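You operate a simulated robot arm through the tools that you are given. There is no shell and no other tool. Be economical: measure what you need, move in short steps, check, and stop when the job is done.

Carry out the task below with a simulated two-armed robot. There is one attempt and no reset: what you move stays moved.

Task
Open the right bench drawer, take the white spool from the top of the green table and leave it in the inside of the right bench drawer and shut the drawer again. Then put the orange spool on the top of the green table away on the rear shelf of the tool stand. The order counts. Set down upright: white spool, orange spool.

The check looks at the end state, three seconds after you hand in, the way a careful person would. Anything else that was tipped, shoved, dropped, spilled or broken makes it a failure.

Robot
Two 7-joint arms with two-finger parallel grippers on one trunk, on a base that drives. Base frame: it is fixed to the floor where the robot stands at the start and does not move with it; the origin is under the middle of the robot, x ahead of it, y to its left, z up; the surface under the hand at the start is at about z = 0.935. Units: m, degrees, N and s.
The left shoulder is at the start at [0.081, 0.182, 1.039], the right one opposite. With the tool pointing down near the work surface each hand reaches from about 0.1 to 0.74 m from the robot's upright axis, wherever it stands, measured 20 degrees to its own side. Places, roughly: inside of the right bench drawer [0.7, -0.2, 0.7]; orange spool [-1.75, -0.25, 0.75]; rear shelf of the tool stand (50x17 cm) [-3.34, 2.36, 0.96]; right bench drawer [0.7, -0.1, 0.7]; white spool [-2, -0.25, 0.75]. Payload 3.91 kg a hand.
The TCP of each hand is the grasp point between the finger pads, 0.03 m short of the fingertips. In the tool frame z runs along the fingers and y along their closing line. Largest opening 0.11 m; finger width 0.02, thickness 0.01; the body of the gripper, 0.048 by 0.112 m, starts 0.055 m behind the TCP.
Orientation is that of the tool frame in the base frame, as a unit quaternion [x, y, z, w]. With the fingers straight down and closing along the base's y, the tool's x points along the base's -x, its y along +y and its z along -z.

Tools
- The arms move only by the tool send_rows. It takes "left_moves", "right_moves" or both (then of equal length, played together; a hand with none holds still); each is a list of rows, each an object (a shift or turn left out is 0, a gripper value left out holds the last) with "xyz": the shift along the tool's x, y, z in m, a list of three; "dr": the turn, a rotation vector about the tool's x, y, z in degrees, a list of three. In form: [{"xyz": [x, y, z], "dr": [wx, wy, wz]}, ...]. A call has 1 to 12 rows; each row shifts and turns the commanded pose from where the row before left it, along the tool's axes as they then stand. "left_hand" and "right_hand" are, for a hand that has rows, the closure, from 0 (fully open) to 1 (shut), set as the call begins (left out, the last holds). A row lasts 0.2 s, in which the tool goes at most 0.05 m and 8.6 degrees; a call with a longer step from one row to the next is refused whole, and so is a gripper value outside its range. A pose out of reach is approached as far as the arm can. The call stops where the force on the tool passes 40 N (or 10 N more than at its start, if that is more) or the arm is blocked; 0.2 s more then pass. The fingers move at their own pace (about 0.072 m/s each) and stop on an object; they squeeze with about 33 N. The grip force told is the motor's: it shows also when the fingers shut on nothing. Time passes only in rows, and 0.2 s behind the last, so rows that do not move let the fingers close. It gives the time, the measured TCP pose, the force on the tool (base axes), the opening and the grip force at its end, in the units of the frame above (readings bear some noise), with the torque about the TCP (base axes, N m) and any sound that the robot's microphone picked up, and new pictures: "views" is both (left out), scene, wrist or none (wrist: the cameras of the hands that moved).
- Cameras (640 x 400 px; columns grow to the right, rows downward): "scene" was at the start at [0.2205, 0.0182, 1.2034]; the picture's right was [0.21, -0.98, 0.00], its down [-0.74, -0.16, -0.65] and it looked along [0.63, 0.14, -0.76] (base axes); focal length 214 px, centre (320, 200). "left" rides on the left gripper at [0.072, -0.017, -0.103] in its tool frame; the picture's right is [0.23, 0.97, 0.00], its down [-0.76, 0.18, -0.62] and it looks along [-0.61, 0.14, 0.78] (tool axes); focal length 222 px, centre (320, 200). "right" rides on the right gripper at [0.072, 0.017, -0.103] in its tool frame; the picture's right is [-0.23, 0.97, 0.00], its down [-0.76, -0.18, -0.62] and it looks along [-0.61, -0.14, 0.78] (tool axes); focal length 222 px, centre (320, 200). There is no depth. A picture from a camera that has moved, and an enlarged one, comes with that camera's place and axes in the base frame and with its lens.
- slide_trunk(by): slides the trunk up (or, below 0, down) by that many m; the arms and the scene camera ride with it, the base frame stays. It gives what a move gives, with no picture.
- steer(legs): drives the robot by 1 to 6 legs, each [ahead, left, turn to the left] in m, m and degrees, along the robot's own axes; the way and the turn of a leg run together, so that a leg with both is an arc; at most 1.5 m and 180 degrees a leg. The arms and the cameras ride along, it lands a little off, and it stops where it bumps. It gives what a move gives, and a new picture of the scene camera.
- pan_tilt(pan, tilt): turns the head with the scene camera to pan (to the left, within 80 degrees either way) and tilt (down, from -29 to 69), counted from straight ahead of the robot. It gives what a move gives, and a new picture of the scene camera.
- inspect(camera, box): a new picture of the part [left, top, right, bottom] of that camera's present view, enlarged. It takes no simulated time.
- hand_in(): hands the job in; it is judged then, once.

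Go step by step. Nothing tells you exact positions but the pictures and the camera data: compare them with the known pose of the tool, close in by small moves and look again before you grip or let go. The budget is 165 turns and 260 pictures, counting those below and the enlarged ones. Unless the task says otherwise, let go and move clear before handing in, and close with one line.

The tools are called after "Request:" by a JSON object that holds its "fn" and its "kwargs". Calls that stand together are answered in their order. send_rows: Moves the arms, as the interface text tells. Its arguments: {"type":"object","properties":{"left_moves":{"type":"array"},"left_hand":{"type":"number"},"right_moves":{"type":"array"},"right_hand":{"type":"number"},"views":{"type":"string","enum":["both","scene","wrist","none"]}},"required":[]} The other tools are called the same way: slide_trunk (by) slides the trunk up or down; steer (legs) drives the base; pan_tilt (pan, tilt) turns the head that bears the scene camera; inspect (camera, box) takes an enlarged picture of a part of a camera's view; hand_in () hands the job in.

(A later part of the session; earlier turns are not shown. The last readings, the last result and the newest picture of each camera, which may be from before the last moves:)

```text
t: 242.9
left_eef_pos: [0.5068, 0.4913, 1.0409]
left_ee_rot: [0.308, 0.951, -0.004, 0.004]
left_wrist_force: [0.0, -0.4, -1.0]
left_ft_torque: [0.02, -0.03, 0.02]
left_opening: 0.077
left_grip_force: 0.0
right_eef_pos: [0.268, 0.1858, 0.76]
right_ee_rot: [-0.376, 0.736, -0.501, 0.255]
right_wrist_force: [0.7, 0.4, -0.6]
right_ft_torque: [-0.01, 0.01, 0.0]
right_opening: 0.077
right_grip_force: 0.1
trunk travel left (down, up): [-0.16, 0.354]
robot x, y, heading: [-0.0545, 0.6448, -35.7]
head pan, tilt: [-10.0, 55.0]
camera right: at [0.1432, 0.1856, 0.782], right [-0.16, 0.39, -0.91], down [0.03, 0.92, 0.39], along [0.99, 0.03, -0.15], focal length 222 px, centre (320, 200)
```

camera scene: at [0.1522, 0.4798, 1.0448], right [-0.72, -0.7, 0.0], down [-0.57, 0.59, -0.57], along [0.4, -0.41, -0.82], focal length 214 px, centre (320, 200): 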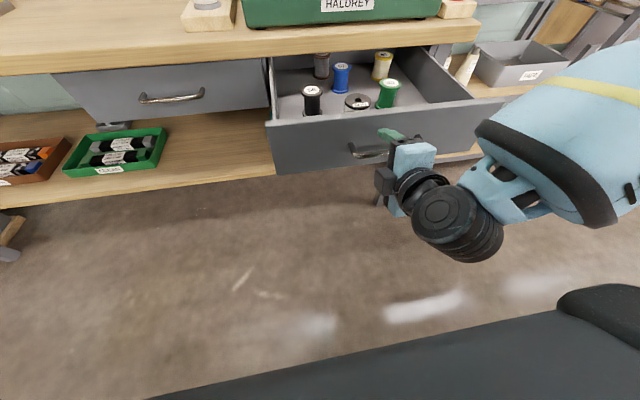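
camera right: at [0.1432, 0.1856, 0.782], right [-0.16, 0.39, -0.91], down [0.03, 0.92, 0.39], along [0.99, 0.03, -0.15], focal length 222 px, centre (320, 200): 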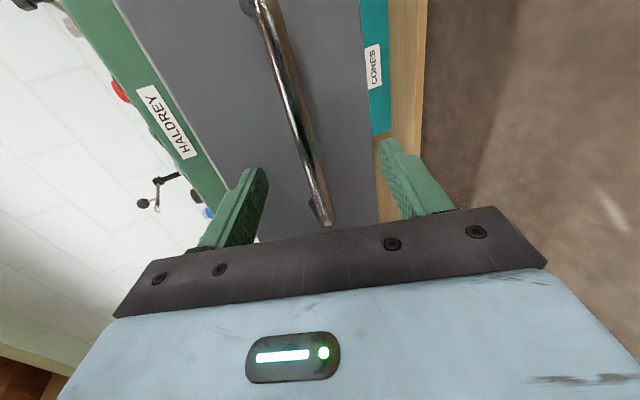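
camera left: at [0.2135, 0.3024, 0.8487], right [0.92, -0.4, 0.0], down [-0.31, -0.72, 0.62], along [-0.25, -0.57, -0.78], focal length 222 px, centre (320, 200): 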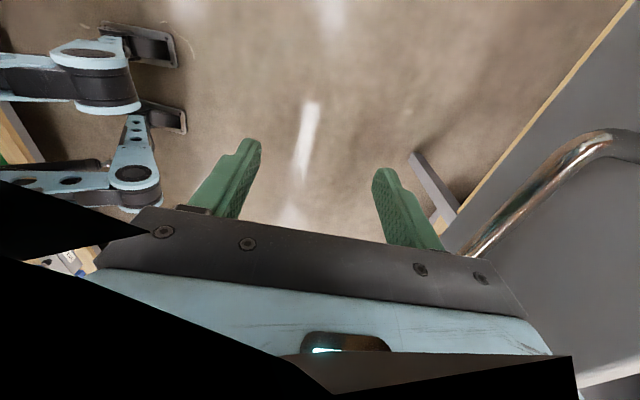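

The bar is between the fingers and the tips are about at the face. I'll push the drawer in by driving forward.

Request:
{"fn": "steer", "kwargs": {"legs": [[0.2, 0, 0]]}}

```text
t: 244.5
left_eef_pos: [0.6624, 0.3757, 1.0392]
left_ee_rot: [0.31, 0.951, -0.004, 0.004]
left_wrist_force: [0.0, 0.4, -0.6]
left_ft_torque: [-0.01, 0.01, -0.02]
left_opening: 0.0771
left_grip_force: 0.0
right_eef_pos: [0.4198, 0.0737, 0.7598]
right_ee_rot: [-0.374, 0.737, -0.501, 0.256]
right_wrist_force: [0.0, -0.4, 0.1]
right_ft_torque: [0.0, 0.02, 0.03]
right_opening: 0.0768
right_grip_force: 0.1
trunk travel left (down, up): [-0.16, 0.354]
robot x, y, heading: [0.0999, 0.529, -35.5]
head pan, tilt: [-10.0, 55.0]
camera scene: at [0.306, 0.3676, 1.0448], right [-0.72, -0.7, 0.0], down [-0.57, 0.59, -0.57], along [0.4, -0.41, -0.82], focal length 214 px, centre (320, 200)
```

scene: 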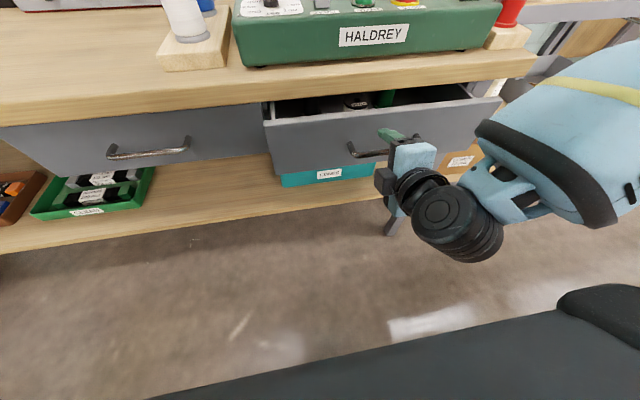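

Request:
{"fn": "steer", "kwargs": {"legs": [[0.075, 0, 0]]}}

Request:
{"fn": "send_rows", "kwargs": {"right_moves": [{"xyz": [0, -0.002, 0.005]}, {"xyz": [0, -0.002, 0.005]}, {"xyz": [0, -0.002, 0.005]}, {"xyz": [0, -0.002, 0.005]}, {}], "views": "both"}}

```text
t: 245.5
left_eef_pos: [0.7222, 0.3322, 1.0391]
left_ee_rot: [0.311, 0.951, -0.004, 0.003]
left_wrist_force: [0.1, -1.2, -0.5]
left_ft_torque: [0.03, 0.03, -0.04]
left_opening: 0.0769
left_grip_force: 0.0
right_eef_pos: [0.4817, 0.0281, 0.7596]
right_ee_rot: [-0.374, 0.738, -0.501, 0.255]
right_wrist_force: [-0.1, -0.5, -0.3]
right_ft_torque: [-0.03, -0.04, -0.01]
right_opening: 0.0768
right_grip_force: 0.0
trunk travel left (down, up): [-0.16, 0.354]
robot x, y, heading: [0.1638, 0.4839, -35.9]
head pan, tilt: [-10.0, 55.0]
camera scene: at [0.367, 0.3236, 1.0447], right [-0.72, -0.7, 0.0], down [-0.57, 0.59, -0.57], along [0.4, -0.41, -0.82], focal length 214 px, centre (320, 200)
```

scene: 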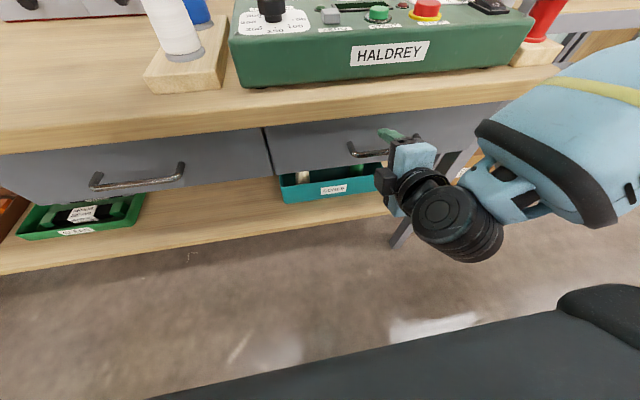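

```text
t: 246.6
left_eef_pos: [0.7186, 0.3325, 1.0394]
left_ee_rot: [0.312, 0.95, -0.004, 0.006]
left_wrist_force: [0.0, 0.0, -0.4]
left_ft_torque: [-0.01, 0.0, -0.01]
left_opening: 0.0771
left_grip_force: 0.0
right_eef_pos: [0.4918, 0.021, 0.7614]
right_ee_rot: [-0.376, 0.737, -0.5, 0.255]
right_wrist_force: [-21.3, 12.4, 5.5]
right_ft_torque: [-0.58, -0.95, -0.08]
right_opening: 0.0753
right_grip_force: 0.0
trunk travel left (down, up): [-0.16, 0.354]
robot x, y, heading: [0.1581, 0.4866, -35.9]
head pan, tilt: [-10.0, 55.0]
stopped in row 5 (right hand): the force on the tool passed its limit at 42 N (the readings are from after the stop); the commanded pose is now the measured one
camera scene: at [0.3631, 0.3254, 1.0457], right [-0.72, -0.69, 0.0], down [-0.57, 0.59, -0.58], along [0.4, -0.41, -0.82], focal length 214 px, centre (320, 200)
camera right: at [0.3678, 0.0196, 0.784], right [-0.16, 0.4, -0.9], down [0.03, 0.92, 0.4], along [0.99, 0.04, -0.16], focal length 222 px, centre (320, 200)
```

scene: 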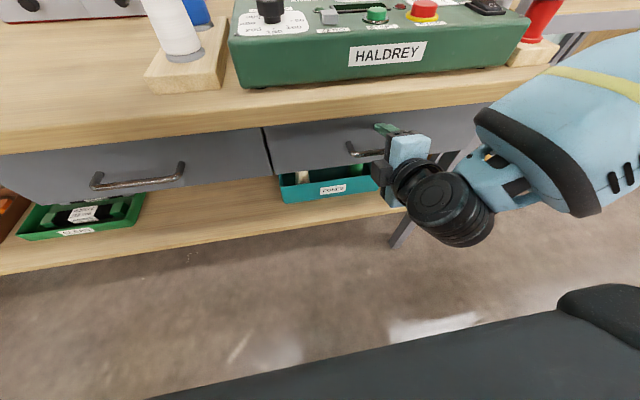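
right: 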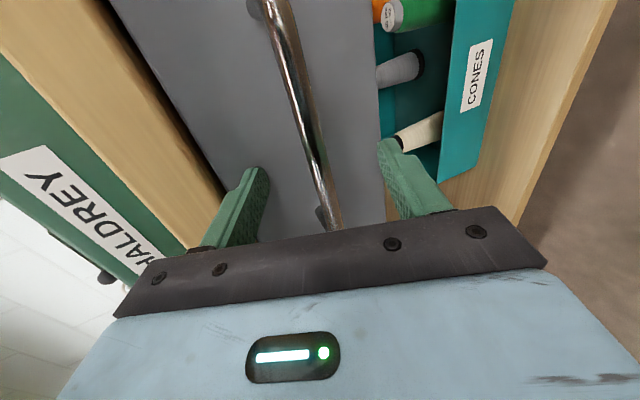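

Request:
{"fn": "send_rows", "kwargs": {"right_moves": [{"xyz": [0, 0.002, 0.006]}, {}], "views": "none"}}

Request:
{"fn": "inspect", "kwargs": {"camera": "scene", "box": [180, 80, 400, 220]}}

```text
t: 246.9
left_eef_pos: [0.7183, 0.3332, 1.042]
left_ee_rot: [0.312, 0.95, -0.004, 0.006]
left_wrist_force: [-0.1, -0.1, -0.7]
left_ft_torque: [0.01, 0.0, 0.01]
left_opening: 0.077
left_grip_force: 0.1
right_eef_pos: [0.491, 0.0207, 0.7602]
right_ee_rot: [-0.377, 0.737, -0.499, 0.256]
right_wrist_force: [-19.3, 11.1, 8.6]
right_ft_torque: [-0.64, -1.0, -0.12]
right_opening: 0.0766
right_grip_force: 0.0
trunk travel left (down, up): [-0.16, 0.354]
robot x, y, heading: [0.1632, 0.4885, -35.9]
head pan, tilt: [-10.0, 55.0]
stopped in row 1 (right hand): the force on the tool passed its limit at 46 N (the readings are from after the stop); the commanded pose is now the measured one
```

```text
2.86 times, centred on (290, 150) of scene
camera zoom: at [0.3625, 0.3254, 1.0456], right [-0.72, -0.69, 0.0], down [-0.57, 0.59, -0.58], along [0.4, -0.41, -0.82], focal length 613 px, centre (406, 343)
```

zoom: 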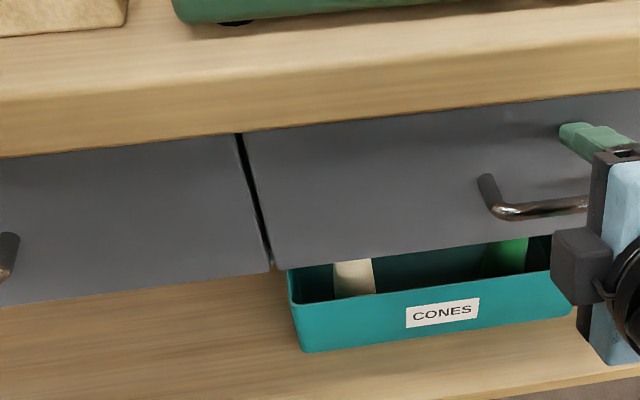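

The drawer is shut and flush. I'll back away and turn the right hand back to pointing down.

Request:
{"fn": "steer", "kwargs": {"legs": [[-0.2, 0.05, 0]]}}

Request:
{"fn": "send_rows", "kwargs": {"right_moves": [{"dr": [-8.5, 0, 0]}, {"dr": [-8.5, 0, 0]}, {"dr": [-8.5, 0, 0]}, {"dr": [-8.5, 0, 0]}, {"dr": [-8.5, 0, 0]}, {"dr": [-8.5, 0, 0]}, {"dr": [-8.5, 0, 0]}, {"dr": [-8.5, 0, 0]}, {"xyz": [0, 0, -0.04]}, {"xyz": [0, 0, -0.04]}, {}], "views": "none"}}

Request:
{"fn": "send_rows", "kwargs": {"right_moves": [{"xyz": [0, 0, -0.03], "dr": [0, 0, 8.5]}, {"xyz": [0, 0, -0.03], "dr": [0, 0, 8.5]}, {"xyz": [0, 0, -0.03], "dr": [0, 0, 8.5]}, {"dr": [0, 0, 8.5]}, {"dr": [0, 0, 8.5]}, {"dr": [0, 0, 8.5]}, {"dr": [0, 0, 8.5]}, {"dr": [0, 0, 8.5]}, {"dr": [0, 0, 8.5]}, {"dr": [0, 0, 8.5]}, {"dr": [0, 0, 5]}, {}], "views": "scene"}}

```text
t: 248.5
left_eef_pos: [0.5893, 0.4878, 1.0402]
left_ee_rot: [0.312, 0.95, -0.005, 0.004]
left_wrist_force: [0.7, 0.5, -1.2]
left_ft_torque: [-0.01, -0.03, 0.0]
left_opening: 0.0768
left_grip_force: 0.1
right_eef_pos: [0.3623, 0.1758, 0.7589]
right_ee_rot: [-0.376, 0.738, -0.498, 0.255]
right_wrist_force: [0.4, -0.1, 0.3]
right_ft_torque: [0.0, 0.02, 0.0]
right_opening: 0.0772
right_grip_force: 0.2
trunk travel left (down, up): [-0.16, 0.354]
robot x, y, heading: [0.0319, 0.645, -35.9]
head pan, tilt: [-10.0, 55.0]
camera scene: at [0.2338, 0.4812, 1.0451], right [-0.72, -0.69, 0.0], down [-0.57, 0.59, -0.57], along [0.4, -0.41, -0.82], focal length 214 px, centre (320, 200)
```

scene: 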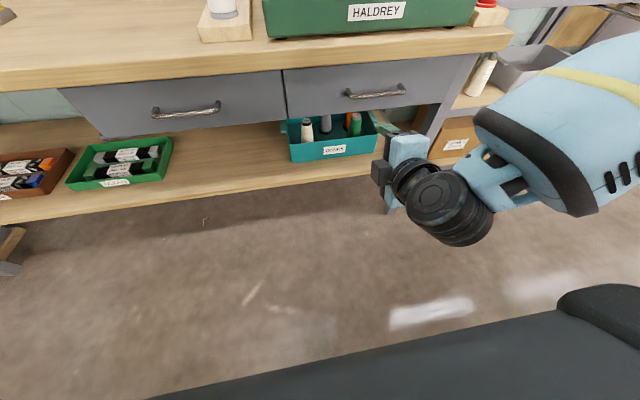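

```text
t: 250.9
left_eef_pos: [0.5901, 0.4874, 1.0388]
left_ee_rot: [0.313, 0.95, -0.003, 0.003]
left_wrist_force: [0.3, -0.3, 1.1]
left_ft_torque: [0.02, -0.02, 0.0]
left_opening: 0.0768
left_grip_force: 0.1
right_eef_pos: [0.3078, 0.2516, 0.7812]
right_ee_rot: [-0.427, 0.883, -0.176, 0.087]
right_wrist_force: [-0.8, -0.8, 0.1]
right_ft_torque: [0.01, 0.02, 0.0]
right_opening: 0.077
right_grip_force: 0.1
right hand out of reach, approached as far as the arm can: row 4, 5, 6, 7, 8, 9, 10
trunk travel left (down, up): [-0.16, 0.354]
robot x, y, heading: [0.0264, 0.6473, -36.2]
head pan, tilt: [-10.0, 55.0]
```

```text
t: 253.5
left_eef_pos: [0.5893, 0.4887, 1.0388]
left_ee_rot: [0.312, 0.95, -0.004, 0.003]
left_wrist_force: [-0.9, -0.5, 0.3]
left_ft_torque: [-0.01, 0.02, -0.02]
left_opening: 0.077
left_grip_force: 0.1
right_eef_pos: [0.2804, 0.2728, 0.8645]
right_ee_rot: [0.322, 0.927, -0.062, 0.184]
right_wrist_force: [0.2, 0.4, 0.7]
right_ft_torque: [-0.01, 0.03, 0.01]
right_opening: 0.0767
right_grip_force: 0.0
trunk travel left (down, up): [-0.16, 0.354]
robot x, y, heading: [0.0283, 0.6418, -36.1]
head pan, tilt: [-10.0, 55.0]
camera scene: at [0.2341, 0.4808, 1.045], right [-0.72, -0.69, 0.0], down [-0.57, 0.59, -0.57], along [0.4, -0.41, -0.82], focal length 214 px, centre (320, 200)
```

scene: 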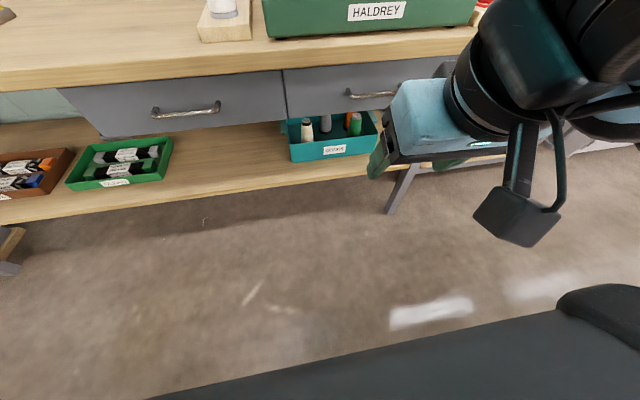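

White is shut away. I'll right the hand, raise the trunk, and retrace the route to the far side for the orange spool.

Request:
{"fn": "send_rows", "kwargs": {"right_moves": [{"dr": [0, 8, 0]}, {"dr": [0, 8, 0]}, {"dr": [0, 6, 0]}, {"xyz": [0, 0, -0.03]}, {"xyz": [0, 0, -0.03]}, {}], "views": "none"}}

Request:
{"fn": "slide_trunk", "kwargs": {"by": 0.25}}

Request:
{"fn": "steer", "kwargs": {"legs": [[0, 1.15, 0], [-0.2, 0, 4]]}}

```text
t: 254.9
left_eef_pos: [0.5893, 0.4877, 1.0397]
left_ee_rot: [0.312, 0.95, -0.004, 0.003]
left_wrist_force: [0.3, 0.1, -0.7]
left_ft_torque: [-0.03, -0.01, -0.03]
left_opening: 0.0769
left_grip_force: 0.0
right_eef_pos: [0.279, 0.2739, 0.9251]
right_ee_rot: [0.327, 0.945, 0.001, 0.005]
right_wrist_force: [0.3, 0.8, 0.2]
right_ft_torque: [0.0, -0.01, 0.0]
right_opening: 0.077
right_grip_force: 0.1
trunk travel left (down, up): [-0.16, 0.354]
robot x, y, heading: [0.0298, 0.6453, -36.3]
head pan, tilt: [-10.0, 55.0]
```

```text
t: 257.5
left_eef_pos: [0.5891, 0.4874, 1.2885]
left_ee_rot: [0.313, 0.95, -0.004, 0.004]
left_wrist_force: [-0.1, 0.2, -0.7]
left_ft_torque: [0.0, 0.03, 0.0]
left_opening: 0.077
left_grip_force: 0.0
right_eef_pos: [0.2803, 0.2721, 1.1745]
right_ee_rot: [0.328, 0.945, 0.0, 0.005]
right_wrist_force: [-0.8, 0.1, -0.8]
right_ft_torque: [0.01, 0.03, -0.01]
right_opening: 0.0771
right_grip_force: 0.0
trunk travel left (down, up): [-0.41, 0.104]
robot x, y, heading: [0.0271, 0.6443, -36.0]
head pan, tilt: [-10.0, 55.0]
```

```text
t: 269.0
left_eef_pos: [1.1085, 1.557, 1.2894]
left_ee_rot: [0.282, 0.959, -0.004, 0.004]
left_wrist_force: [0.5, 0.1, 0.2]
left_ft_torque: [-0.01, -0.01, -0.02]
left_opening: 0.0769
left_grip_force: 0.1
right_eef_pos: [0.8139, 1.3206, 1.1746]
right_ee_rot: [0.298, 0.955, 0.001, 0.003]
right_wrist_force: [-0.1, 0.0, -0.3]
right_ft_torque: [0.0, 0.02, 0.0]
right_opening: 0.077
right_grip_force: 0.0
trunk travel left (down, up): [-0.41, 0.104]
robot x, y, heading: [0.5416, 1.6788, -32.3]
head pan, tilt: [-10.0, 55.0]
camera scene: at [0.6844, 1.572, 1.3127], right [-0.68, -0.74, 0.0], down [-0.6, 0.55, -0.57], along [0.42, -0.39, -0.82], focal length 214 px, centre (320, 200)
```

scene: 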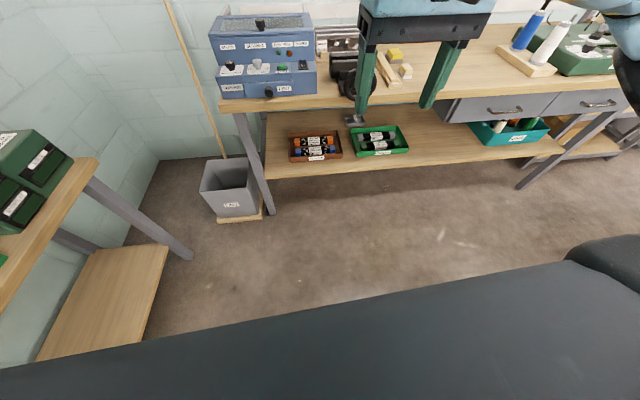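

Request:
{"fn": "steer", "kwargs": {"legs": [[-0.95, -0.05, 2], [-0.95, -0.07, 0]]}}

```text
t: 278.3
left_eef_pos: [-0.5497, 2.4209, 1.2893]
left_ee_rot: [0.264, 0.964, -0.003, 0.004]
left_wrist_force: [-1.3, 0.1, 0.2]
left_ft_torque: [-0.03, 0.01, 0.03]
left_opening: 0.077
left_grip_force: 0.0
right_eef_pos: [-0.8348, 2.1744, 1.1749]
right_ee_rot: [0.279, 0.96, 0.001, 0.005]
right_wrist_force: [0.7, -0.4, 0.6]
right_ft_torque: [0.02, -0.03, -0.01]
right_opening: 0.0769
right_grip_force: 0.0
trunk travel left (down, up): [-0.41, 0.104]
robot x, y, heading: [-1.1227, 2.518, -30.4]
head pan, tilt: [-10.0, 55.0]
camera scene: at [-0.9733, 2.4198, 1.3127], right [-0.65, -0.76, 0.0], down [-0.62, 0.53, -0.57], along [0.44, -0.37, -0.82], focal length 214 px, centre (320, 200)
```

scene: 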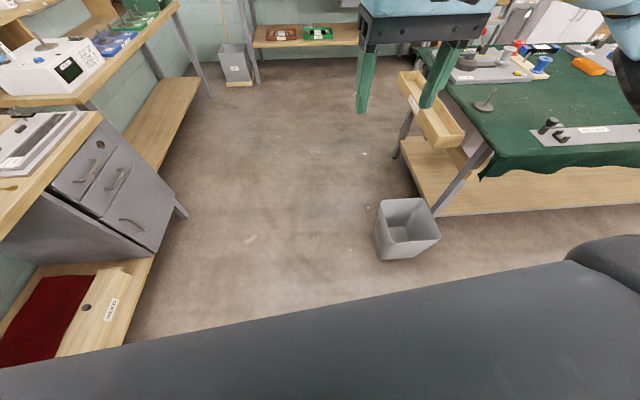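

Request:
{"fn": "steer", "kwargs": {"legs": [[-0.07, -1.24, -3], [-0.02, -1.24, -2]]}}

Request:
{"fn": "pan_tilt", "kwargs": {"pan": -12, "tilt": 45}}

```text
t: 300.1
left_eef_pos: [-2.0586, 0.3686, 1.2887]
left_ee_rot: [0.331, 0.944, -0.004, 0.003]
left_wrist_force: [0.4, -0.4, -0.3]
left_ft_torque: [0.0, 0.06, -0.01]
left_opening: 0.0769
left_grip_force: 0.0
right_eef_pos: [-2.3782, 0.1659, 1.1755]
right_ee_rot: [0.347, 0.938, 0.001, 0.004]
right_wrist_force: [-0.8, 0.3, 0.0]
right_ft_torque: [0.03, -0.01, 0.0]
right_opening: 0.0769
right_grip_force: 0.2
trunk travel left (down, up): [-0.41, 0.104]
robot x, y, heading: [-2.6123, 0.5472, -38.5]
head pan, tilt: [-10.0, 55.0]
camera scene: at [-2.4803, 0.4272, 1.3127], right [-0.75, -0.66, 0.0], down [-0.54, 0.61, -0.57], along [0.38, -0.43, -0.82], focal length 214 px, centre (320, 200)
```

scene: 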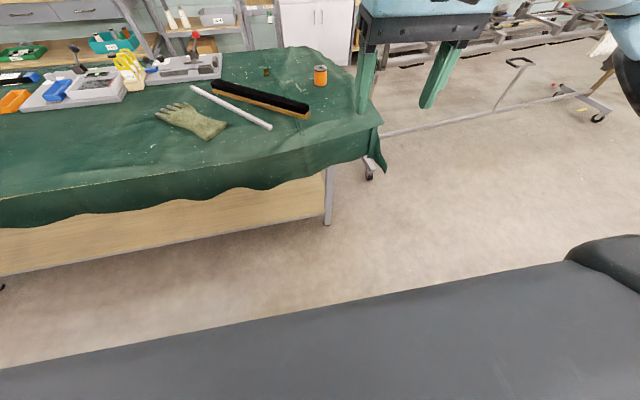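

```text
t: 300.8
left_eef_pos: [-2.0597, 0.3692, 1.2891]
left_ee_rot: [0.331, 0.944, -0.004, 0.003]
left_wrist_force: [-0.2, -0.1, 0.0]
left_ft_torque: [0.04, -0.04, -0.01]
left_opening: 0.0769
left_grip_force: 0.1
right_eef_pos: [-2.378, 0.165, 1.1738]
right_ee_rot: [0.347, 0.938, 0.001, 0.004]
right_wrist_force: [0.7, 0.3, 0.4]
right_ft_torque: [-0.04, 0.0, -0.01]
right_opening: 0.0771
right_grip_force: 0.1
trunk travel left (down, up): [-0.41, 0.104]
robot x, y, heading: [-2.6142, 0.5458, -38.5]
head pan, tilt: [-12.0, 45.0]
camera scene: at [-2.4763, 0.4185, 1.3261], right [-0.77, -0.64, 0.0], down [-0.45, 0.55, -0.71], along [0.45, -0.55, -0.71], focal length 214 px, centre (320, 200)
```

scene: 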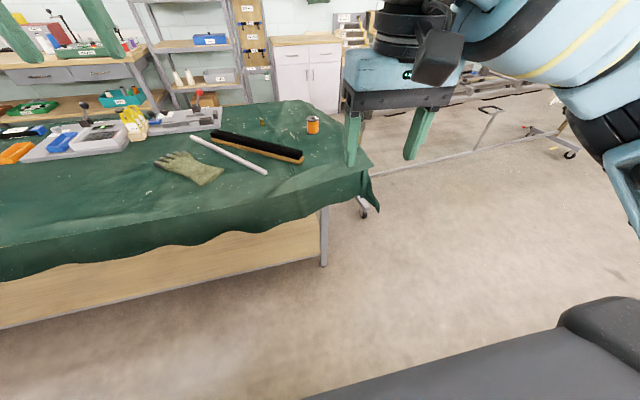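

Orange is still at about [−1.81, −0.335]. I'll drive straight in, staying about 0.39 m off the table edge, and lower the trunk.

Request:
{"fn": "steer", "kwargs": {"legs": [[0.41, 0, 0]]}}

Request:
{"fn": "slide_trunk", "kwargs": {"by": -0.17}}

Request:
{"fn": "pan_tilt", "kwargs": {"pan": -10, "tilt": 45}}

```text
t: 303.3
left_eef_pos: [-1.7428, 0.1262, 1.29]
left_ee_rot: [0.327, 0.945, -0.003, 0.003]
left_wrist_force: [0.9, 0.4, 0.4]
left_ft_torque: [0.0, 0.02, 0.02]
left_opening: 0.077
left_grip_force: 0.1
right_eef_pos: [-2.0581, -0.0787, 1.1751]
right_ee_rot: [0.341, 0.94, 0.0, 0.005]
right_wrist_force: [0.2, -0.1, -0.5]
right_ft_torque: [0.02, 0.01, 0.0]
right_opening: 0.0769
right_grip_force: 0.0
trunk travel left (down, up): [-0.41, 0.104]
robot x, y, heading: [-2.2997, 0.2994, -37.7]
head pan, tilt: [-12.0, 45.0]
camera scene: at [-2.1595, 0.1721, 1.3261], right [-0.76, -0.64, 0.0], down [-0.46, 0.54, -0.71], along [0.46, -0.54, -0.71], focal length 214 px, centre (320, 200)
```

scene: 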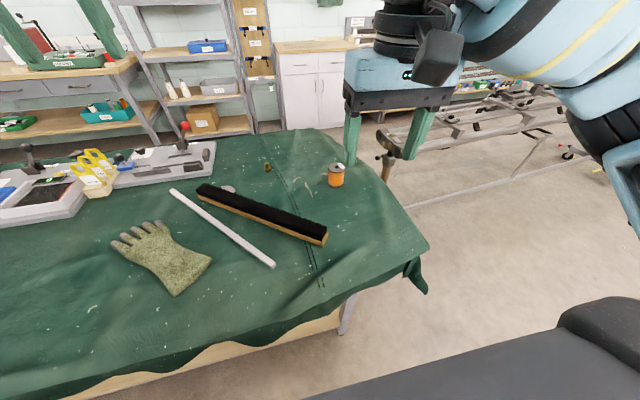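

```text
t: 305.2
left_eef_pos: [-1.743, 0.1268, 1.1198]
left_ee_rot: [0.327, 0.945, -0.004, 0.004]
left_wrist_force: [-0.4, -0.2, 0.2]
left_ft_torque: [0.01, -0.02, -0.01]
left_opening: 0.0767
left_grip_force: 0.1
right_eef_pos: [-2.059, -0.0806, 1.0046]
right_ee_rot: [0.342, 0.94, 0.0, 0.004]
right_wrist_force: [0.4, -0.4, -0.5]
right_ft_torque: [0.02, -0.01, 0.02]
right_opening: 0.0768
right_grip_force: 0.0
trunk travel left (down, up): [-0.24, 0.274]
robot x, y, heading: [-2.3006, 0.3003, -37.9]
head pan, tilt: [-12.0, 45.0]
```

```text
t: 305.8
left_eef_pos: [-1.7425, 0.1275, 1.1194]
left_ee_rot: [0.326, 0.945, -0.003, 0.004]
left_wrist_force: [-1.0, 0.1, 0.4]
left_ft_torque: [0.01, 0.0, -0.01]
left_opening: 0.0768
left_grip_force: 0.1
right_eef_pos: [-2.0584, -0.0803, 1.0045]
right_ee_rot: [0.342, 0.94, 0.0, 0.003]
right_wrist_force: [0.3, -0.3, -1.0]
right_ft_torque: [0.0, -0.05, -0.02]
right_opening: 0.077
right_grip_force: 0.2
trunk travel left (down, up): [-0.24, 0.274]
robot x, y, heading: [-2.2992, 0.3005, -38.0]
head pan, tilt: [-10.0, 45.0]
camera scene: at [-2.1157, 0.1416, 1.1487], right [-0.74, -0.67, 0.0], down [-0.47, 0.52, -0.71], along [0.47, -0.52, -0.71], focal length 214 px, centre (320, 200)
```

scene: 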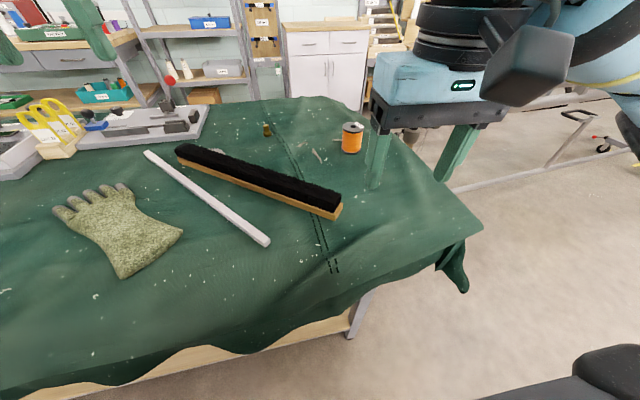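

Orange is about 0.77 m ahead and 0.2 m right of my axis, so I'll tilt the hand 20° forward for reach. Then I'll advance above table height.

Request:
{"fn": "send_rows", "kwargs": {"right_moves": [{"dr": [0, -7, 0]}, {"dr": [0, -7, 0]}, {"dr": [0, -6, 0]}, {"xyz": [-0.045, -0.009, 0.0165]}, {"xyz": [-0.045, -0.009, 0.0165]}, {"xyz": [-0.045, -0.009, 0.0165]}, {"xyz": [-0.045, -0.009, 0.0165]}, {"xyz": [-0.045, 0, 0.0165]}, {}], "views": "both"}}

```text
t: 307.8
left_eef_pos: [-1.7428, 0.1261, 1.1184]
left_ee_rot: [0.327, 0.945, -0.003, 0.003]
left_wrist_force: [0.0, 0.7, -1.0]
left_ft_torque: [-0.02, -0.01, -0.04]
left_opening: 0.0767
left_grip_force: 0.1
right_eef_pos: [-1.8962, -0.2603, 1.0064]
right_ee_rot: [0.337, 0.925, -0.059, 0.168]
right_wrist_force: [-0.4, 0.4, -0.3]
right_ft_torque: [0.0, -0.02, 0.0]
right_opening: 0.0772
right_grip_force: 0.1
trunk travel left (down, up): [-0.24, 0.274]
robot x, y, heading: [-2.2977, 0.299, -38.2]
head pan, tilt: [-10.0, 45.0]
camera scene: at [-2.1162, 0.1415, 1.1488], right [-0.74, -0.67, 0.0], down [-0.47, 0.52, -0.71], along [0.47, -0.52, -0.71], focal length 214 px, centre (320, 200)
camera right: at [-1.9638, -0.1821, 1.0796], right [0.79, 0.61, 0.08], down [0.26, -0.46, 0.85], along [0.56, -0.65, -0.52], focal length 222 px, centre (320, 200)
```

scene: 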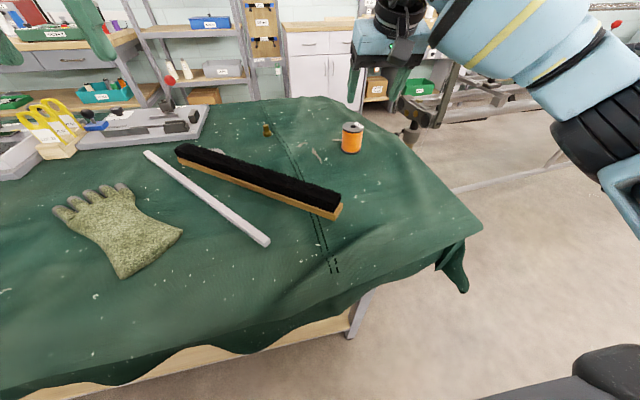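
right: 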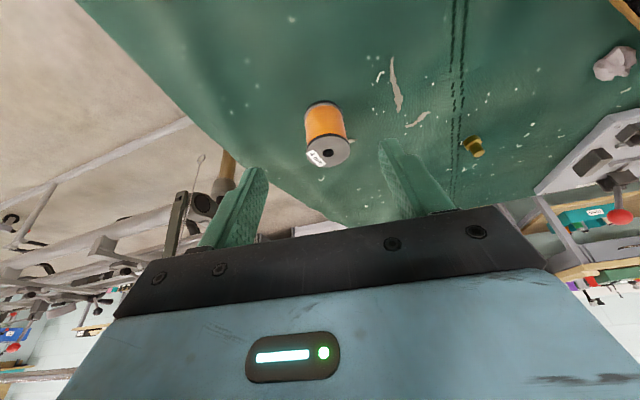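

Orange is confirmed at [−1.81, −0.335]. I'll go over it and partly down.

Request:
{"fn": "send_rows", "kwargs": {"right_moves": [{"xyz": [-0.0357, -0.001, 0.013]}, {"xyz": [-0.0357, -0.001, 0.013]}, {"xyz": [-0.0357, 0, 0.013]}, {"xyz": [0.0137, 0, 0.0376]}, {"xyz": [0.0137, 0, 0.0376]}, {"xyz": [0.0085, 0, 0.0235]}, {}], "views": "both"}}

```text
t: 309.4
left_eef_pos: [-1.7428, 0.1273, 1.1201]
left_ee_rot: [0.327, 0.945, -0.004, 0.003]
left_wrist_force: [-0.2, -0.6, 0.4]
left_ft_torque: [-0.03, 0.01, 0.01]
left_opening: 0.0769
left_grip_force: 0.0
right_eef_pos: [-1.8182, -0.3325, 0.8985]
right_ee_rot: [0.336, 0.925, -0.058, 0.167]
right_wrist_force: [-1.6, -0.7, 0.0]
right_ft_torque: [-0.01, 0.01, 0.0]
right_opening: 0.077
right_grip_force: 0.2
right hand out of reach, approached as far as the arm can: row 3
trunk travel left (down, up): [-0.24, 0.274]
robot x, y, heading: [-2.2988, 0.2989, -38.0]
head pan, tilt: [-10.0, 45.0]
camera scene: at [-2.1156, 0.1421, 1.1488], right [-0.74, -0.67, 0.0], down [-0.47, 0.52, -0.71], along [0.47, -0.52, -0.71], focal length 214 px, centre (320, 200)
camera right: at [-1.887, -0.2546, 0.9693], right [0.79, 0.61, 0.08], down [0.26, -0.46, 0.85], along [0.56, -0.65, -0.52], focal length 222 px, centre (320, 200)
```

scene: 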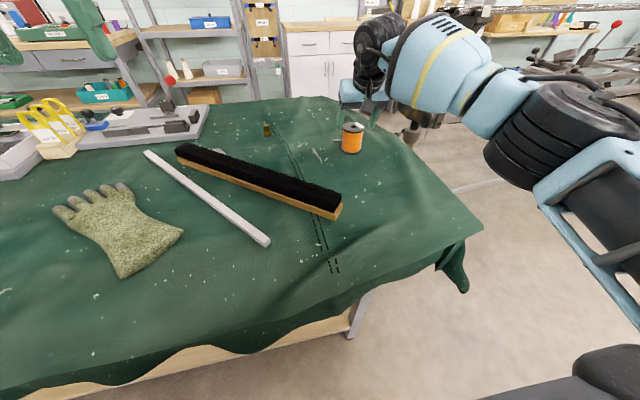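
right: 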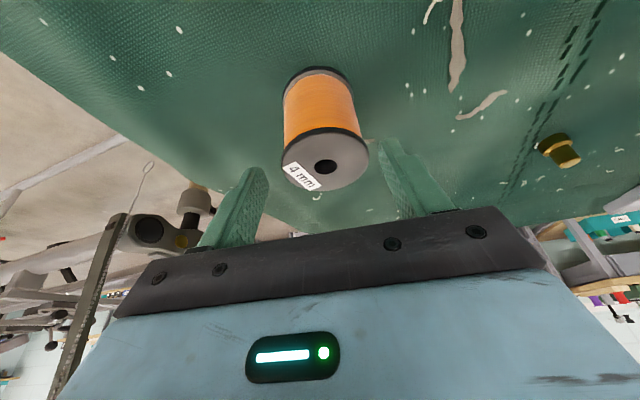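

Request:
{"fn": "send_rows", "kwargs": {"right_moves": [{"xyz": [-0.0113, 0, 0.004]}, {"xyz": [0.0075, 0, 0.0205]}, {"xyz": [0.0075, 0, 0.0205]}, {"xyz": [0.0045, 0, 0.0125]}, {}], "views": "both"}}

```text
t: 310.6
left_eef_pos: [-1.7437, 0.1273, 1.1185]
left_ee_rot: [0.327, 0.945, -0.005, 0.003]
left_wrist_force: [-0.9, -0.4, 0.0]
left_ft_torque: [-0.01, 0.01, 0.01]
left_opening: 0.0769
left_grip_force: 0.0
right_eef_pos: [-1.8075, -0.3418, 0.8408]
right_ee_rot: [0.336, 0.925, -0.06, 0.166]
right_wrist_force: [0.3, -1.1, 0.3]
right_ft_torque: [0.03, 0.04, 0.04]
right_opening: 0.0768
right_grip_force: 0.0
trunk travel left (down, up): [-0.24, 0.274]
robot x, y, heading: [-2.2976, 0.2975, -37.8]
head pan, tilt: [-10.0, 45.0]
camera scene: at [-2.1157, 0.1417, 1.1488], right [-0.74, -0.67, 0.0], down [-0.47, 0.52, -0.71], along [0.47, -0.52, -0.71], focal length 214 px, centre (320, 200)
camera right: at [-1.8756, -0.2633, 0.9128], right [0.79, 0.61, 0.08], down [0.26, -0.46, 0.85], along [0.56, -0.65, -0.52], focal length 222 px, centre (320, 200)
```

scene: 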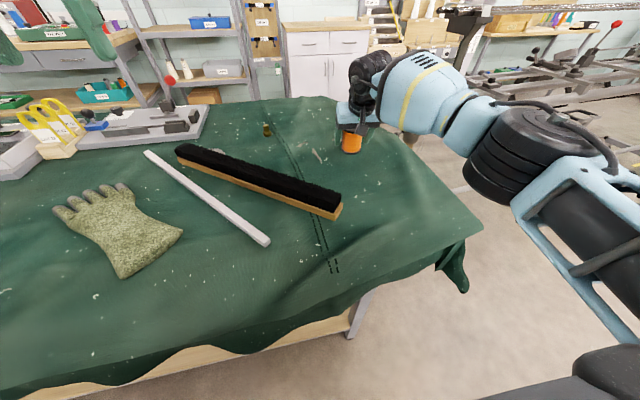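
right: 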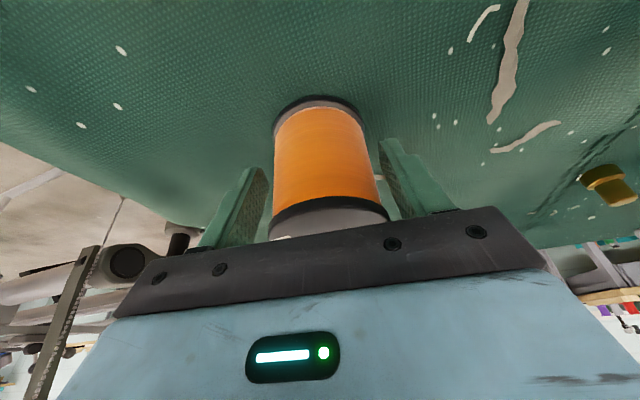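

Request:
{"fn": "send_rows", "kwargs": {"right_moves": [{"xyz": [0.0027, 0, 0.0075]}, {}], "views": "none"}}

Request:
{"fn": "send_rows", "kwargs": {"right_moves": [{}, {}, {}, {}, {}], "right_hand": 1, "views": "wrist"}}

```text
t: 311.2
left_eef_pos: [-1.742, 0.1273, 1.1195]
left_ee_rot: [0.326, 0.945, -0.004, 0.004]
left_wrist_force: [-0.1, -0.1, 0.0]
left_ft_torque: [-0.01, -0.02, 0.0]
left_opening: 0.0771
left_grip_force: 0.0
right_eef_pos: [-1.8074, -0.3411, 0.8334]
right_ee_rot: [0.337, 0.925, -0.06, 0.166]
right_wrist_force: [-0.1, 0.9, 0.5]
right_ft_torque: [-0.02, 0.01, 0.04]
right_opening: 0.0771
right_grip_force: 0.0
trunk travel left (down, up): [-0.24, 0.274]
robot x, y, heading: [-2.3023, 0.2966, -38.0]
head pan, tilt: [-10.0, 45.0]
```

```text
t: 312.4
left_eef_pos: [-1.7422, 0.1253, 1.1198]
left_ee_rot: [0.326, 0.945, -0.004, 0.003]
left_wrist_force: [1.0, 0.2, 0.5]
left_ft_torque: [0.01, 0.02, -0.01]
left_opening: 0.0771
left_grip_force: 0.1
right_eef_pos: [-1.8062, -0.3412, 0.8349]
right_ee_rot: [0.336, 0.925, -0.059, 0.166]
right_wrist_force: [0.6, -0.7, 0.1]
right_ft_torque: [0.0, 0.0, 0.0]
right_opening: 0.0566
right_grip_force: 33.5
trunk travel left (down, up): [-0.24, 0.274]
robot x, y, heading: [-2.2958, 0.3013, -37.8]
head pan, tilt: [-10.0, 45.0]
camera right: at [-1.8749, -0.264, 0.9057], right [0.79, 0.61, 0.08], down [0.26, -0.46, 0.85], along [0.56, -0.65, -0.52], focal length 222 px, centre (320, 200)
```

right: 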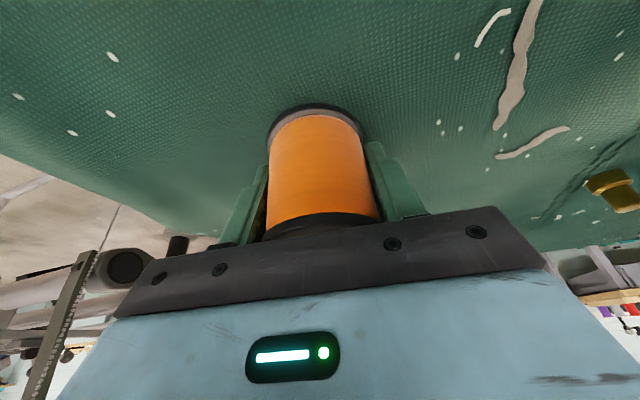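

Gripped. I'll lift slowly and straight up.

Request:
{"fn": "send_rows", "kwargs": {"right_moves": [{"xyz": [-0.001, 0, -0.003]}, {"xyz": [-0.0014, 0, -0.004]}, {"xyz": [-0.0017, 0, -0.0047]}, {"xyz": [-0.0034, 0, -0.0094]}, {"xyz": [-0.0034, 0, -0.0094]}, {"xyz": [-0.0034, 0, -0.0094]}, {}], "views": "both"}}

```text
t: 314.0
left_eef_pos: [-1.7427, 0.1272, 1.1198]
left_ee_rot: [0.327, 0.945, -0.004, 0.004]
left_wrist_force: [1.0, 0.7, -0.5]
left_ft_torque: [0.02, 0.02, 0.02]
left_opening: 0.077
left_grip_force: 0.0
right_eef_pos: [-1.8107, -0.3405, 0.8755]
right_ee_rot: [0.336, 0.925, -0.058, 0.167]
right_wrist_force: [-0.4, -0.4, -0.9]
right_ft_torque: [0.03, -0.03, -0.01]
right_opening: 0.0569
right_grip_force: 32.7
trunk travel left (down, up): [-0.24, 0.274]
robot x, y, heading: [-2.2997, 0.301, -38.0]
head pan, tilt: [-10.0, 45.0]
camera scene: at [-2.1156, 0.1414, 1.1487], right [-0.74, -0.67, 0.0], down [-0.47, 0.52, -0.71], along [0.47, -0.52, -0.71], focal length 214 px, centre (320, 200)
camera right: at [-1.8783, -0.2622, 0.9469], right [0.79, 0.61, 0.08], down [0.27, -0.46, 0.85], along [0.56, -0.65, -0.52], focal length 222 px, centre (320, 200)
```

scene: 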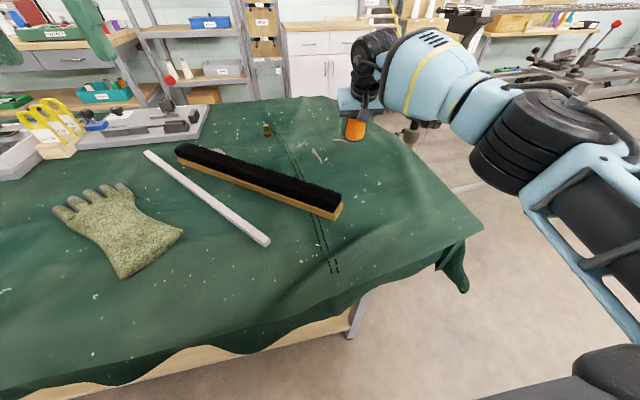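
right: 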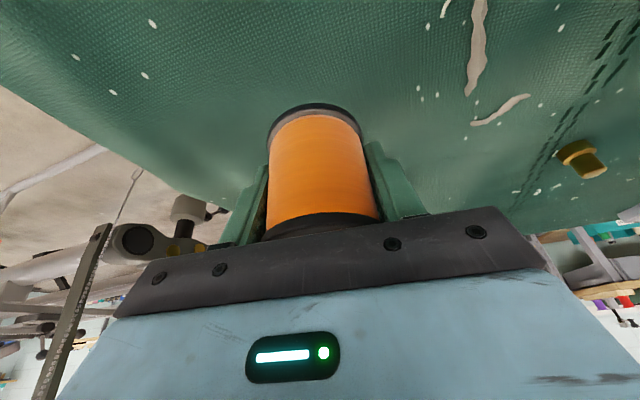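

The orange spool is lifted. I'll raise it, draw it back, lift the trunk and back away from the table.

Request:
{"fn": "send_rows", "kwargs": {"right_moves": [{"xyz": [-0.0068, 0, -0.0188]}, {"xyz": [-0.0068, 0, -0.0188]}, {"xyz": [-0.0068, 0, -0.0188]}, {"xyz": [-0.0068, 0, -0.0188]}, {"xyz": [-0.0068, 0, -0.0188]}, {"xyz": [0.019, 0, -0.007]}, {"xyz": [0.028, 0, -0.01]}, {"xyz": [0.028, 0, -0.01]}, {"xyz": [0.028, 0, -0.01]}, {"xyz": [0.028, 0, -0.01]}, {}], "views": "none"}}

Request:
{"fn": "slide_trunk", "kwargs": {"by": 0.2}}

Request:
{"fn": "steer", "kwargs": {"legs": [[-0.35, 0, 3]]}}

```text
t: 316.4
left_eef_pos: [-1.7428, 0.1274, 1.1192]
left_ee_rot: [0.326, 0.945, -0.004, 0.004]
left_wrist_force: [0.6, 0.0, 0.2]
left_ft_torque: [-0.01, 0.02, -0.02]
left_opening: 0.0774
left_grip_force: 0.0
right_eef_pos: [-1.9173, -0.2499, 0.9752]
right_ee_rot: [0.338, 0.925, -0.059, 0.167]
right_wrist_force: [-0.3, -0.3, -0.2]
right_ft_torque: [0.0, -0.02, 0.01]
right_opening: 0.0566
right_grip_force: 33.0
trunk travel left (down, up): [-0.24, 0.274]
robot x, y, heading: [-2.2972, 0.3002, -37.8]
head pan, tilt: [-10.0, 45.0]
```

```text
t: 318.6
left_eef_pos: [-1.7421, 0.1265, 1.318]
left_ee_rot: [0.326, 0.945, -0.004, 0.004]
left_wrist_force: [-0.6, 0.1, -0.3]
left_ft_torque: [0.01, -0.01, -0.05]
left_opening: 0.0768
left_grip_force: 0.0
right_eef_pos: [-1.918, -0.2512, 1.1732]
right_ee_rot: [0.336, 0.925, -0.058, 0.166]
right_wrist_force: [0.5, 0.0, -1.2]
right_ft_torque: [0.02, 0.0, -0.03]
right_opening: 0.0569
right_grip_force: 33.3
trunk travel left (down, up): [-0.44, 0.074]
robot x, y, heading: [-2.2965, 0.3018, -38.1]
head pan, tilt: [-10.0, 45.0]
```

```text
t: 320.9
left_eef_pos: [-2.0175, 0.3638, 1.3214]
left_ee_rot: [0.301, 0.954, -0.004, 0.003]
left_wrist_force: [0.2, 0.2, 0.0]
left_ft_torque: [-0.05, 0.0, -0.01]
left_opening: 0.0769
left_grip_force: 0.0
right_eef_pos: [-2.1728, -0.0211, 1.1733]
right_ee_rot: [0.311, 0.933, -0.055, 0.169]
right_wrist_force: [0.3, 0.0, -1.1]
right_ft_torque: [0.02, 0.0, 0.0]
right_opening: 0.057
right_grip_force: 32.6
trunk travel left (down, up): [-0.44, 0.074]
robot x, y, heading: [-2.582, 0.507, -35.0]
head pan, tilt: [-10.0, 45.0]
camera scene: at [-2.4486, 0.4001, 1.3624], right [-0.71, -0.71, 0.0], down [-0.5, 0.5, -0.71], along [0.5, -0.5, -0.71], focal length 214 px, centre (320, 200)
```

scene: 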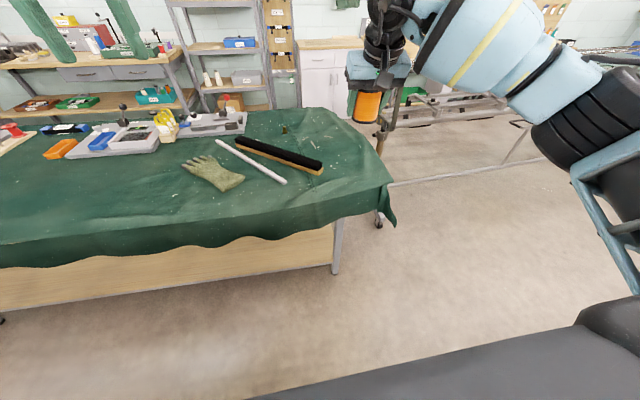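

Orange is in hand. I'll turn toward the tool stand, expected around [−3.3, 2.4], to see its shelves.

Request:
{"fn": "steer", "kwargs": {"legs": [[0, 0, 145]]}}

Request:
{"fn": "pan_tilt", "kwargs": {"pan": 0, "tilt": 20}}

```text
t: 327.3
left_eef_pos: [-2.9622, 0.9486, 1.3193]
left_ee_rot: [0.82, -0.573, -0.002, -0.005]
left_wrist_force: [-0.7, 0.0, -0.5]
left_ft_torque: [-0.01, 0.03, 0.01]
left_opening: 0.0769
left_grip_force: 0.1
right_eef_pos: [-2.613, 1.1764, 1.1742]
right_ee_rot: [0.797, -0.578, -0.144, -0.103]
right_wrist_force: [-0.1, 0.4, -0.7]
right_ft_torque: [0.0, -0.01, -0.01]
right_opening: 0.0569
right_grip_force: 33.5
trunk travel left (down, up): [-0.44, 0.074]
robot x, y, heading: [-2.5815, 0.5079, 110.1]
head pan, tilt: [-10.0, 45.0]
camera scene: at [-2.6281, 0.6759, 1.3625], right [0.98, 0.18, 0.0], down [0.13, -0.7, -0.71], along [-0.13, 0.7, -0.71], focal length 214 px, centre (320, 200)
```

scene: 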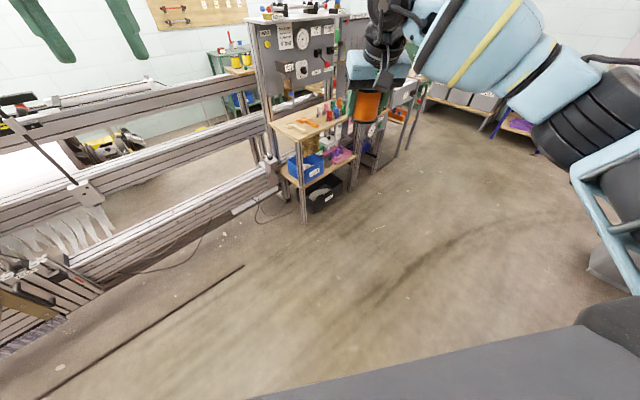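

```text
t: 328.2
left_eef_pos: [-2.9616, 0.9475, 1.319]
left_ee_rot: [0.82, -0.573, -0.002, -0.005]
left_wrist_force: [0.3, 0.0, 0.1]
left_ft_torque: [0.0, -0.01, 0.0]
left_opening: 0.077
left_grip_force: 0.0
right_eef_pos: [-2.6145, 1.1757, 1.1746]
right_ee_rot: [0.796, -0.578, -0.145, -0.103]
right_wrist_force: [0.2, -0.1, -0.4]
right_ft_torque: [0.0, 0.0, -0.04]
right_opening: 0.0571
right_grip_force: 33.0
trunk travel left (down, up): [-0.44, 0.074]
robot x, y, heading: [-2.5772, 0.5067, 110.2]
head pan, tilt: [0.0, 20.0]
camera scene: at [-2.6458, 0.6833, 1.4011], right [0.94, 0.35, 0.0], down [0.12, -0.32, -0.94], along [-0.33, 0.88, -0.34], focal length 214 px, centre (320, 200)
```

scene: 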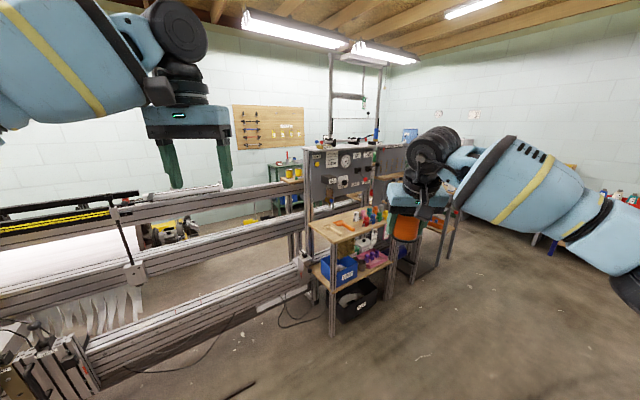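

The tool stand's gray panel faces me, so its rear shelf must be on the far side. I'll drive along the far aisle toward the stand's other end to look behind it.

Request:
{"fn": "steer", "kwargs": {"legs": [[0.69, -0.92, 0], [0.69, -0.92, 0]]}}

Request:
{"fn": "pan_tilt", "kwargs": {"pan": 30, "tilt": 22}}

```text
t: 344.5
left_eef_pos: [-1.7972, 2.873, 1.3193]
left_ee_rot: [0.832, -0.554, -0.002, -0.005]
left_wrist_force: [0.8, 0.2, -0.1]
left_ft_torque: [0.05, -0.02, 0.0]
left_opening: 0.0769
left_grip_force: 0.0
right_eef_pos: [-1.4605, 3.1167, 1.1729]
right_ee_rot: [0.81, -0.559, -0.146, -0.099]
right_wrist_force: [0.6, 0.4, -1.9]
right_ft_torque: [-0.04, -0.04, 0.03]
right_opening: 0.0569
right_grip_force: 32.7
trunk travel left (down, up): [-0.44, 0.074]
robot x, y, heading: [-1.3978, 2.452, 112.6]
head pan, tilt: [0.0, 20.0]
camera scene: at [-1.4696, 2.6236, 1.4011], right [0.92, 0.39, 0.0], down [0.13, -0.32, -0.94], along [-0.37, 0.87, -0.34], focal length 214 px, centre (320, 200)
```

scene: 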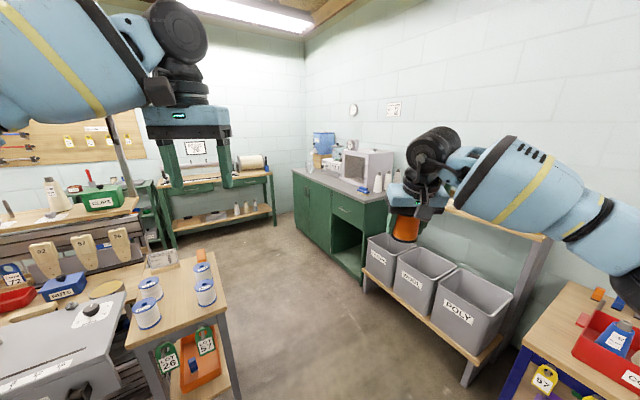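

```text
t: 345.4
left_eef_pos: [-1.7975, 2.8727, 1.3193]
left_ee_rot: [0.833, -0.554, -0.003, -0.005]
left_wrist_force: [0.0, -0.5, 0.2]
left_ft_torque: [-0.02, 0.02, 0.0]
left_opening: 0.0772
left_grip_force: 0.1
right_eef_pos: [-1.4601, 3.1175, 1.1733]
right_ee_rot: [0.809, -0.56, -0.147, -0.1]
right_wrist_force: [-0.3, 0.5, -0.6]
right_ft_torque: [-0.01, -0.02, -0.03]
right_opening: 0.0567
right_grip_force: 32.9
trunk travel left (down, up): [-0.44, 0.074]
robot x, y, heading: [-1.3961, 2.4507, 113.0]
head pan, tilt: [30.0, 22.0]
camera scene: at [-1.5073, 2.5939, 1.3979], right [0.6, 0.8, 0.0], down [0.3, -0.23, -0.93], along [-0.74, 0.56, -0.37], focal length 214 px, centre (320, 200)
```

scene: 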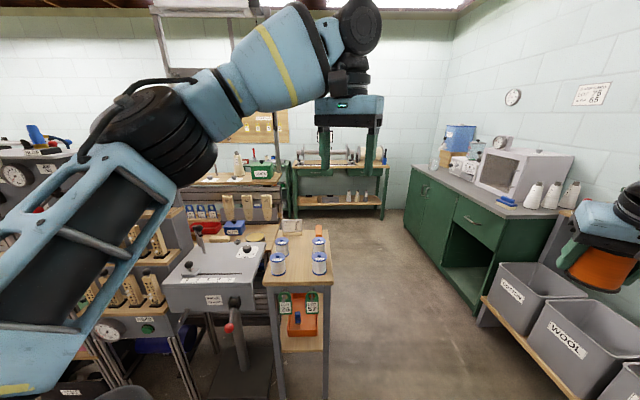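

I can see the stand's front row (cone rack, gray scale, tan table), but my left arm hides its middle. I'll turn left to centre it in view.

Request:
{"fn": "slide_trunk", "kwargs": {"by": 0.07}}

Request:
{"fn": "steer", "kwargs": {"legs": [[0, 0, 55]]}}

Request:
{"fn": "pan_tilt", "kwargs": {"pan": 0, "tilt": 18}}

```text
t: 346.5
left_eef_pos: [-1.7982, 2.875, 1.3868]
left_ee_rot: [0.832, -0.554, -0.001, -0.003]
left_wrist_force: [-0.4, 0.4, 0.7]
left_ft_torque: [0.01, 0.02, 0.02]
left_opening: 0.077
left_grip_force: 0.0
right_eef_pos: [-1.4601, 3.1182, 1.24]
right_ee_rot: [0.81, -0.56, -0.145, -0.098]
right_wrist_force: [0.3, -0.6, -0.9]
right_ft_torque: [0.01, 0.01, 0.02]
right_opening: 0.057
right_grip_force: 33.0
trunk travel left (down, up): [-0.51, 0.004]
robot x, y, heading: [-1.3974, 2.4515, 112.9]
head pan, tilt: [30.0, 22.0]
```

```text
t: 349.4
left_eef_pos: [-1.973, 2.3605, 1.389]
left_ee_rot: [0.995, -0.104, -0.004, -0.003]
left_wrist_force: [-0.7, -0.1, -1.1]
left_ft_torque: [-0.01, 0.02, 0.01]
left_opening: 0.0772
left_grip_force: 0.1
right_eef_pos: [-1.9805, 2.7763, 1.2446]
right_ee_rot: [0.977, -0.117, -0.176, -0.019]
right_wrist_force: [-0.7, -0.8, -0.4]
right_ft_torque: [0.0, 0.01, 0.05]
right_opening: 0.0565
right_grip_force: 33.3
trunk travel left (down, up): [-0.51, 0.004]
robot x, y, heading: [-1.398, 2.4543, 168.3]
head pan, tilt: [30.0, 22.0]
camera scene: at [-1.5006, 2.4273, 1.4797], right [-0.31, 0.95, 0.0], down [0.36, 0.12, -0.93], along [-0.88, -0.29, -0.37], focal length 214 px, centre (320, 200)
```

scene: 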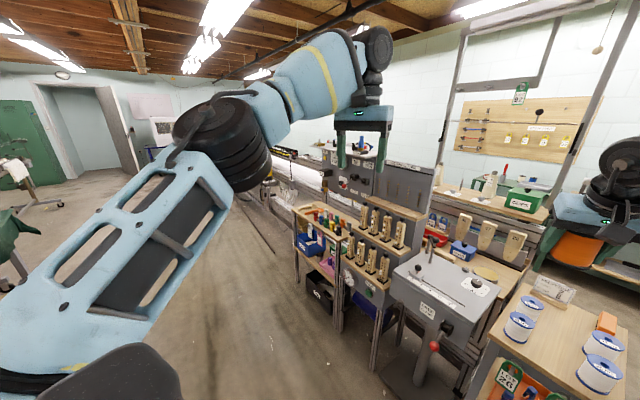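

```text
t: 350.3
left_eef_pos: [-1.9724, 2.3617, 1.3892]
left_ee_rot: [0.995, -0.104, -0.005, -0.002]
left_wrist_force: [-0.3, -0.5, 0.4]
left_ft_torque: [-0.02, 0.01, -0.01]
left_opening: 0.077
left_grip_force: 0.0
right_eef_pos: [-1.9802, 2.7778, 1.2428]
right_ee_rot: [0.977, -0.119, -0.176, -0.02]
right_wrist_force: [0.0, 0.2, -0.2]
right_ft_torque: [0.01, 0.0, 0.0]
right_opening: 0.0568
right_grip_force: 33.4
trunk travel left (down, up): [-0.51, 0.004]
robot x, y, heading: [-1.3978, 2.4524, 168.1]
head pan, tilt: [0.0, 18.0]
camera scene: at [-1.5039, 2.4753, 1.4861], right [0.2, 0.98, 0.0], down [0.3, -0.06, -0.95], along [-0.93, 0.19, -0.31], focal length 214 px, centre (320, 200)
```

scene: 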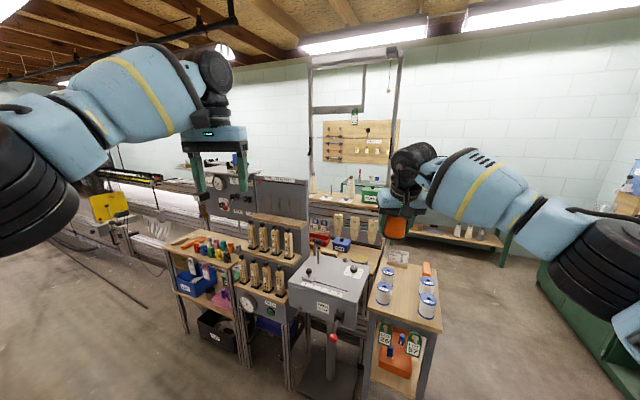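

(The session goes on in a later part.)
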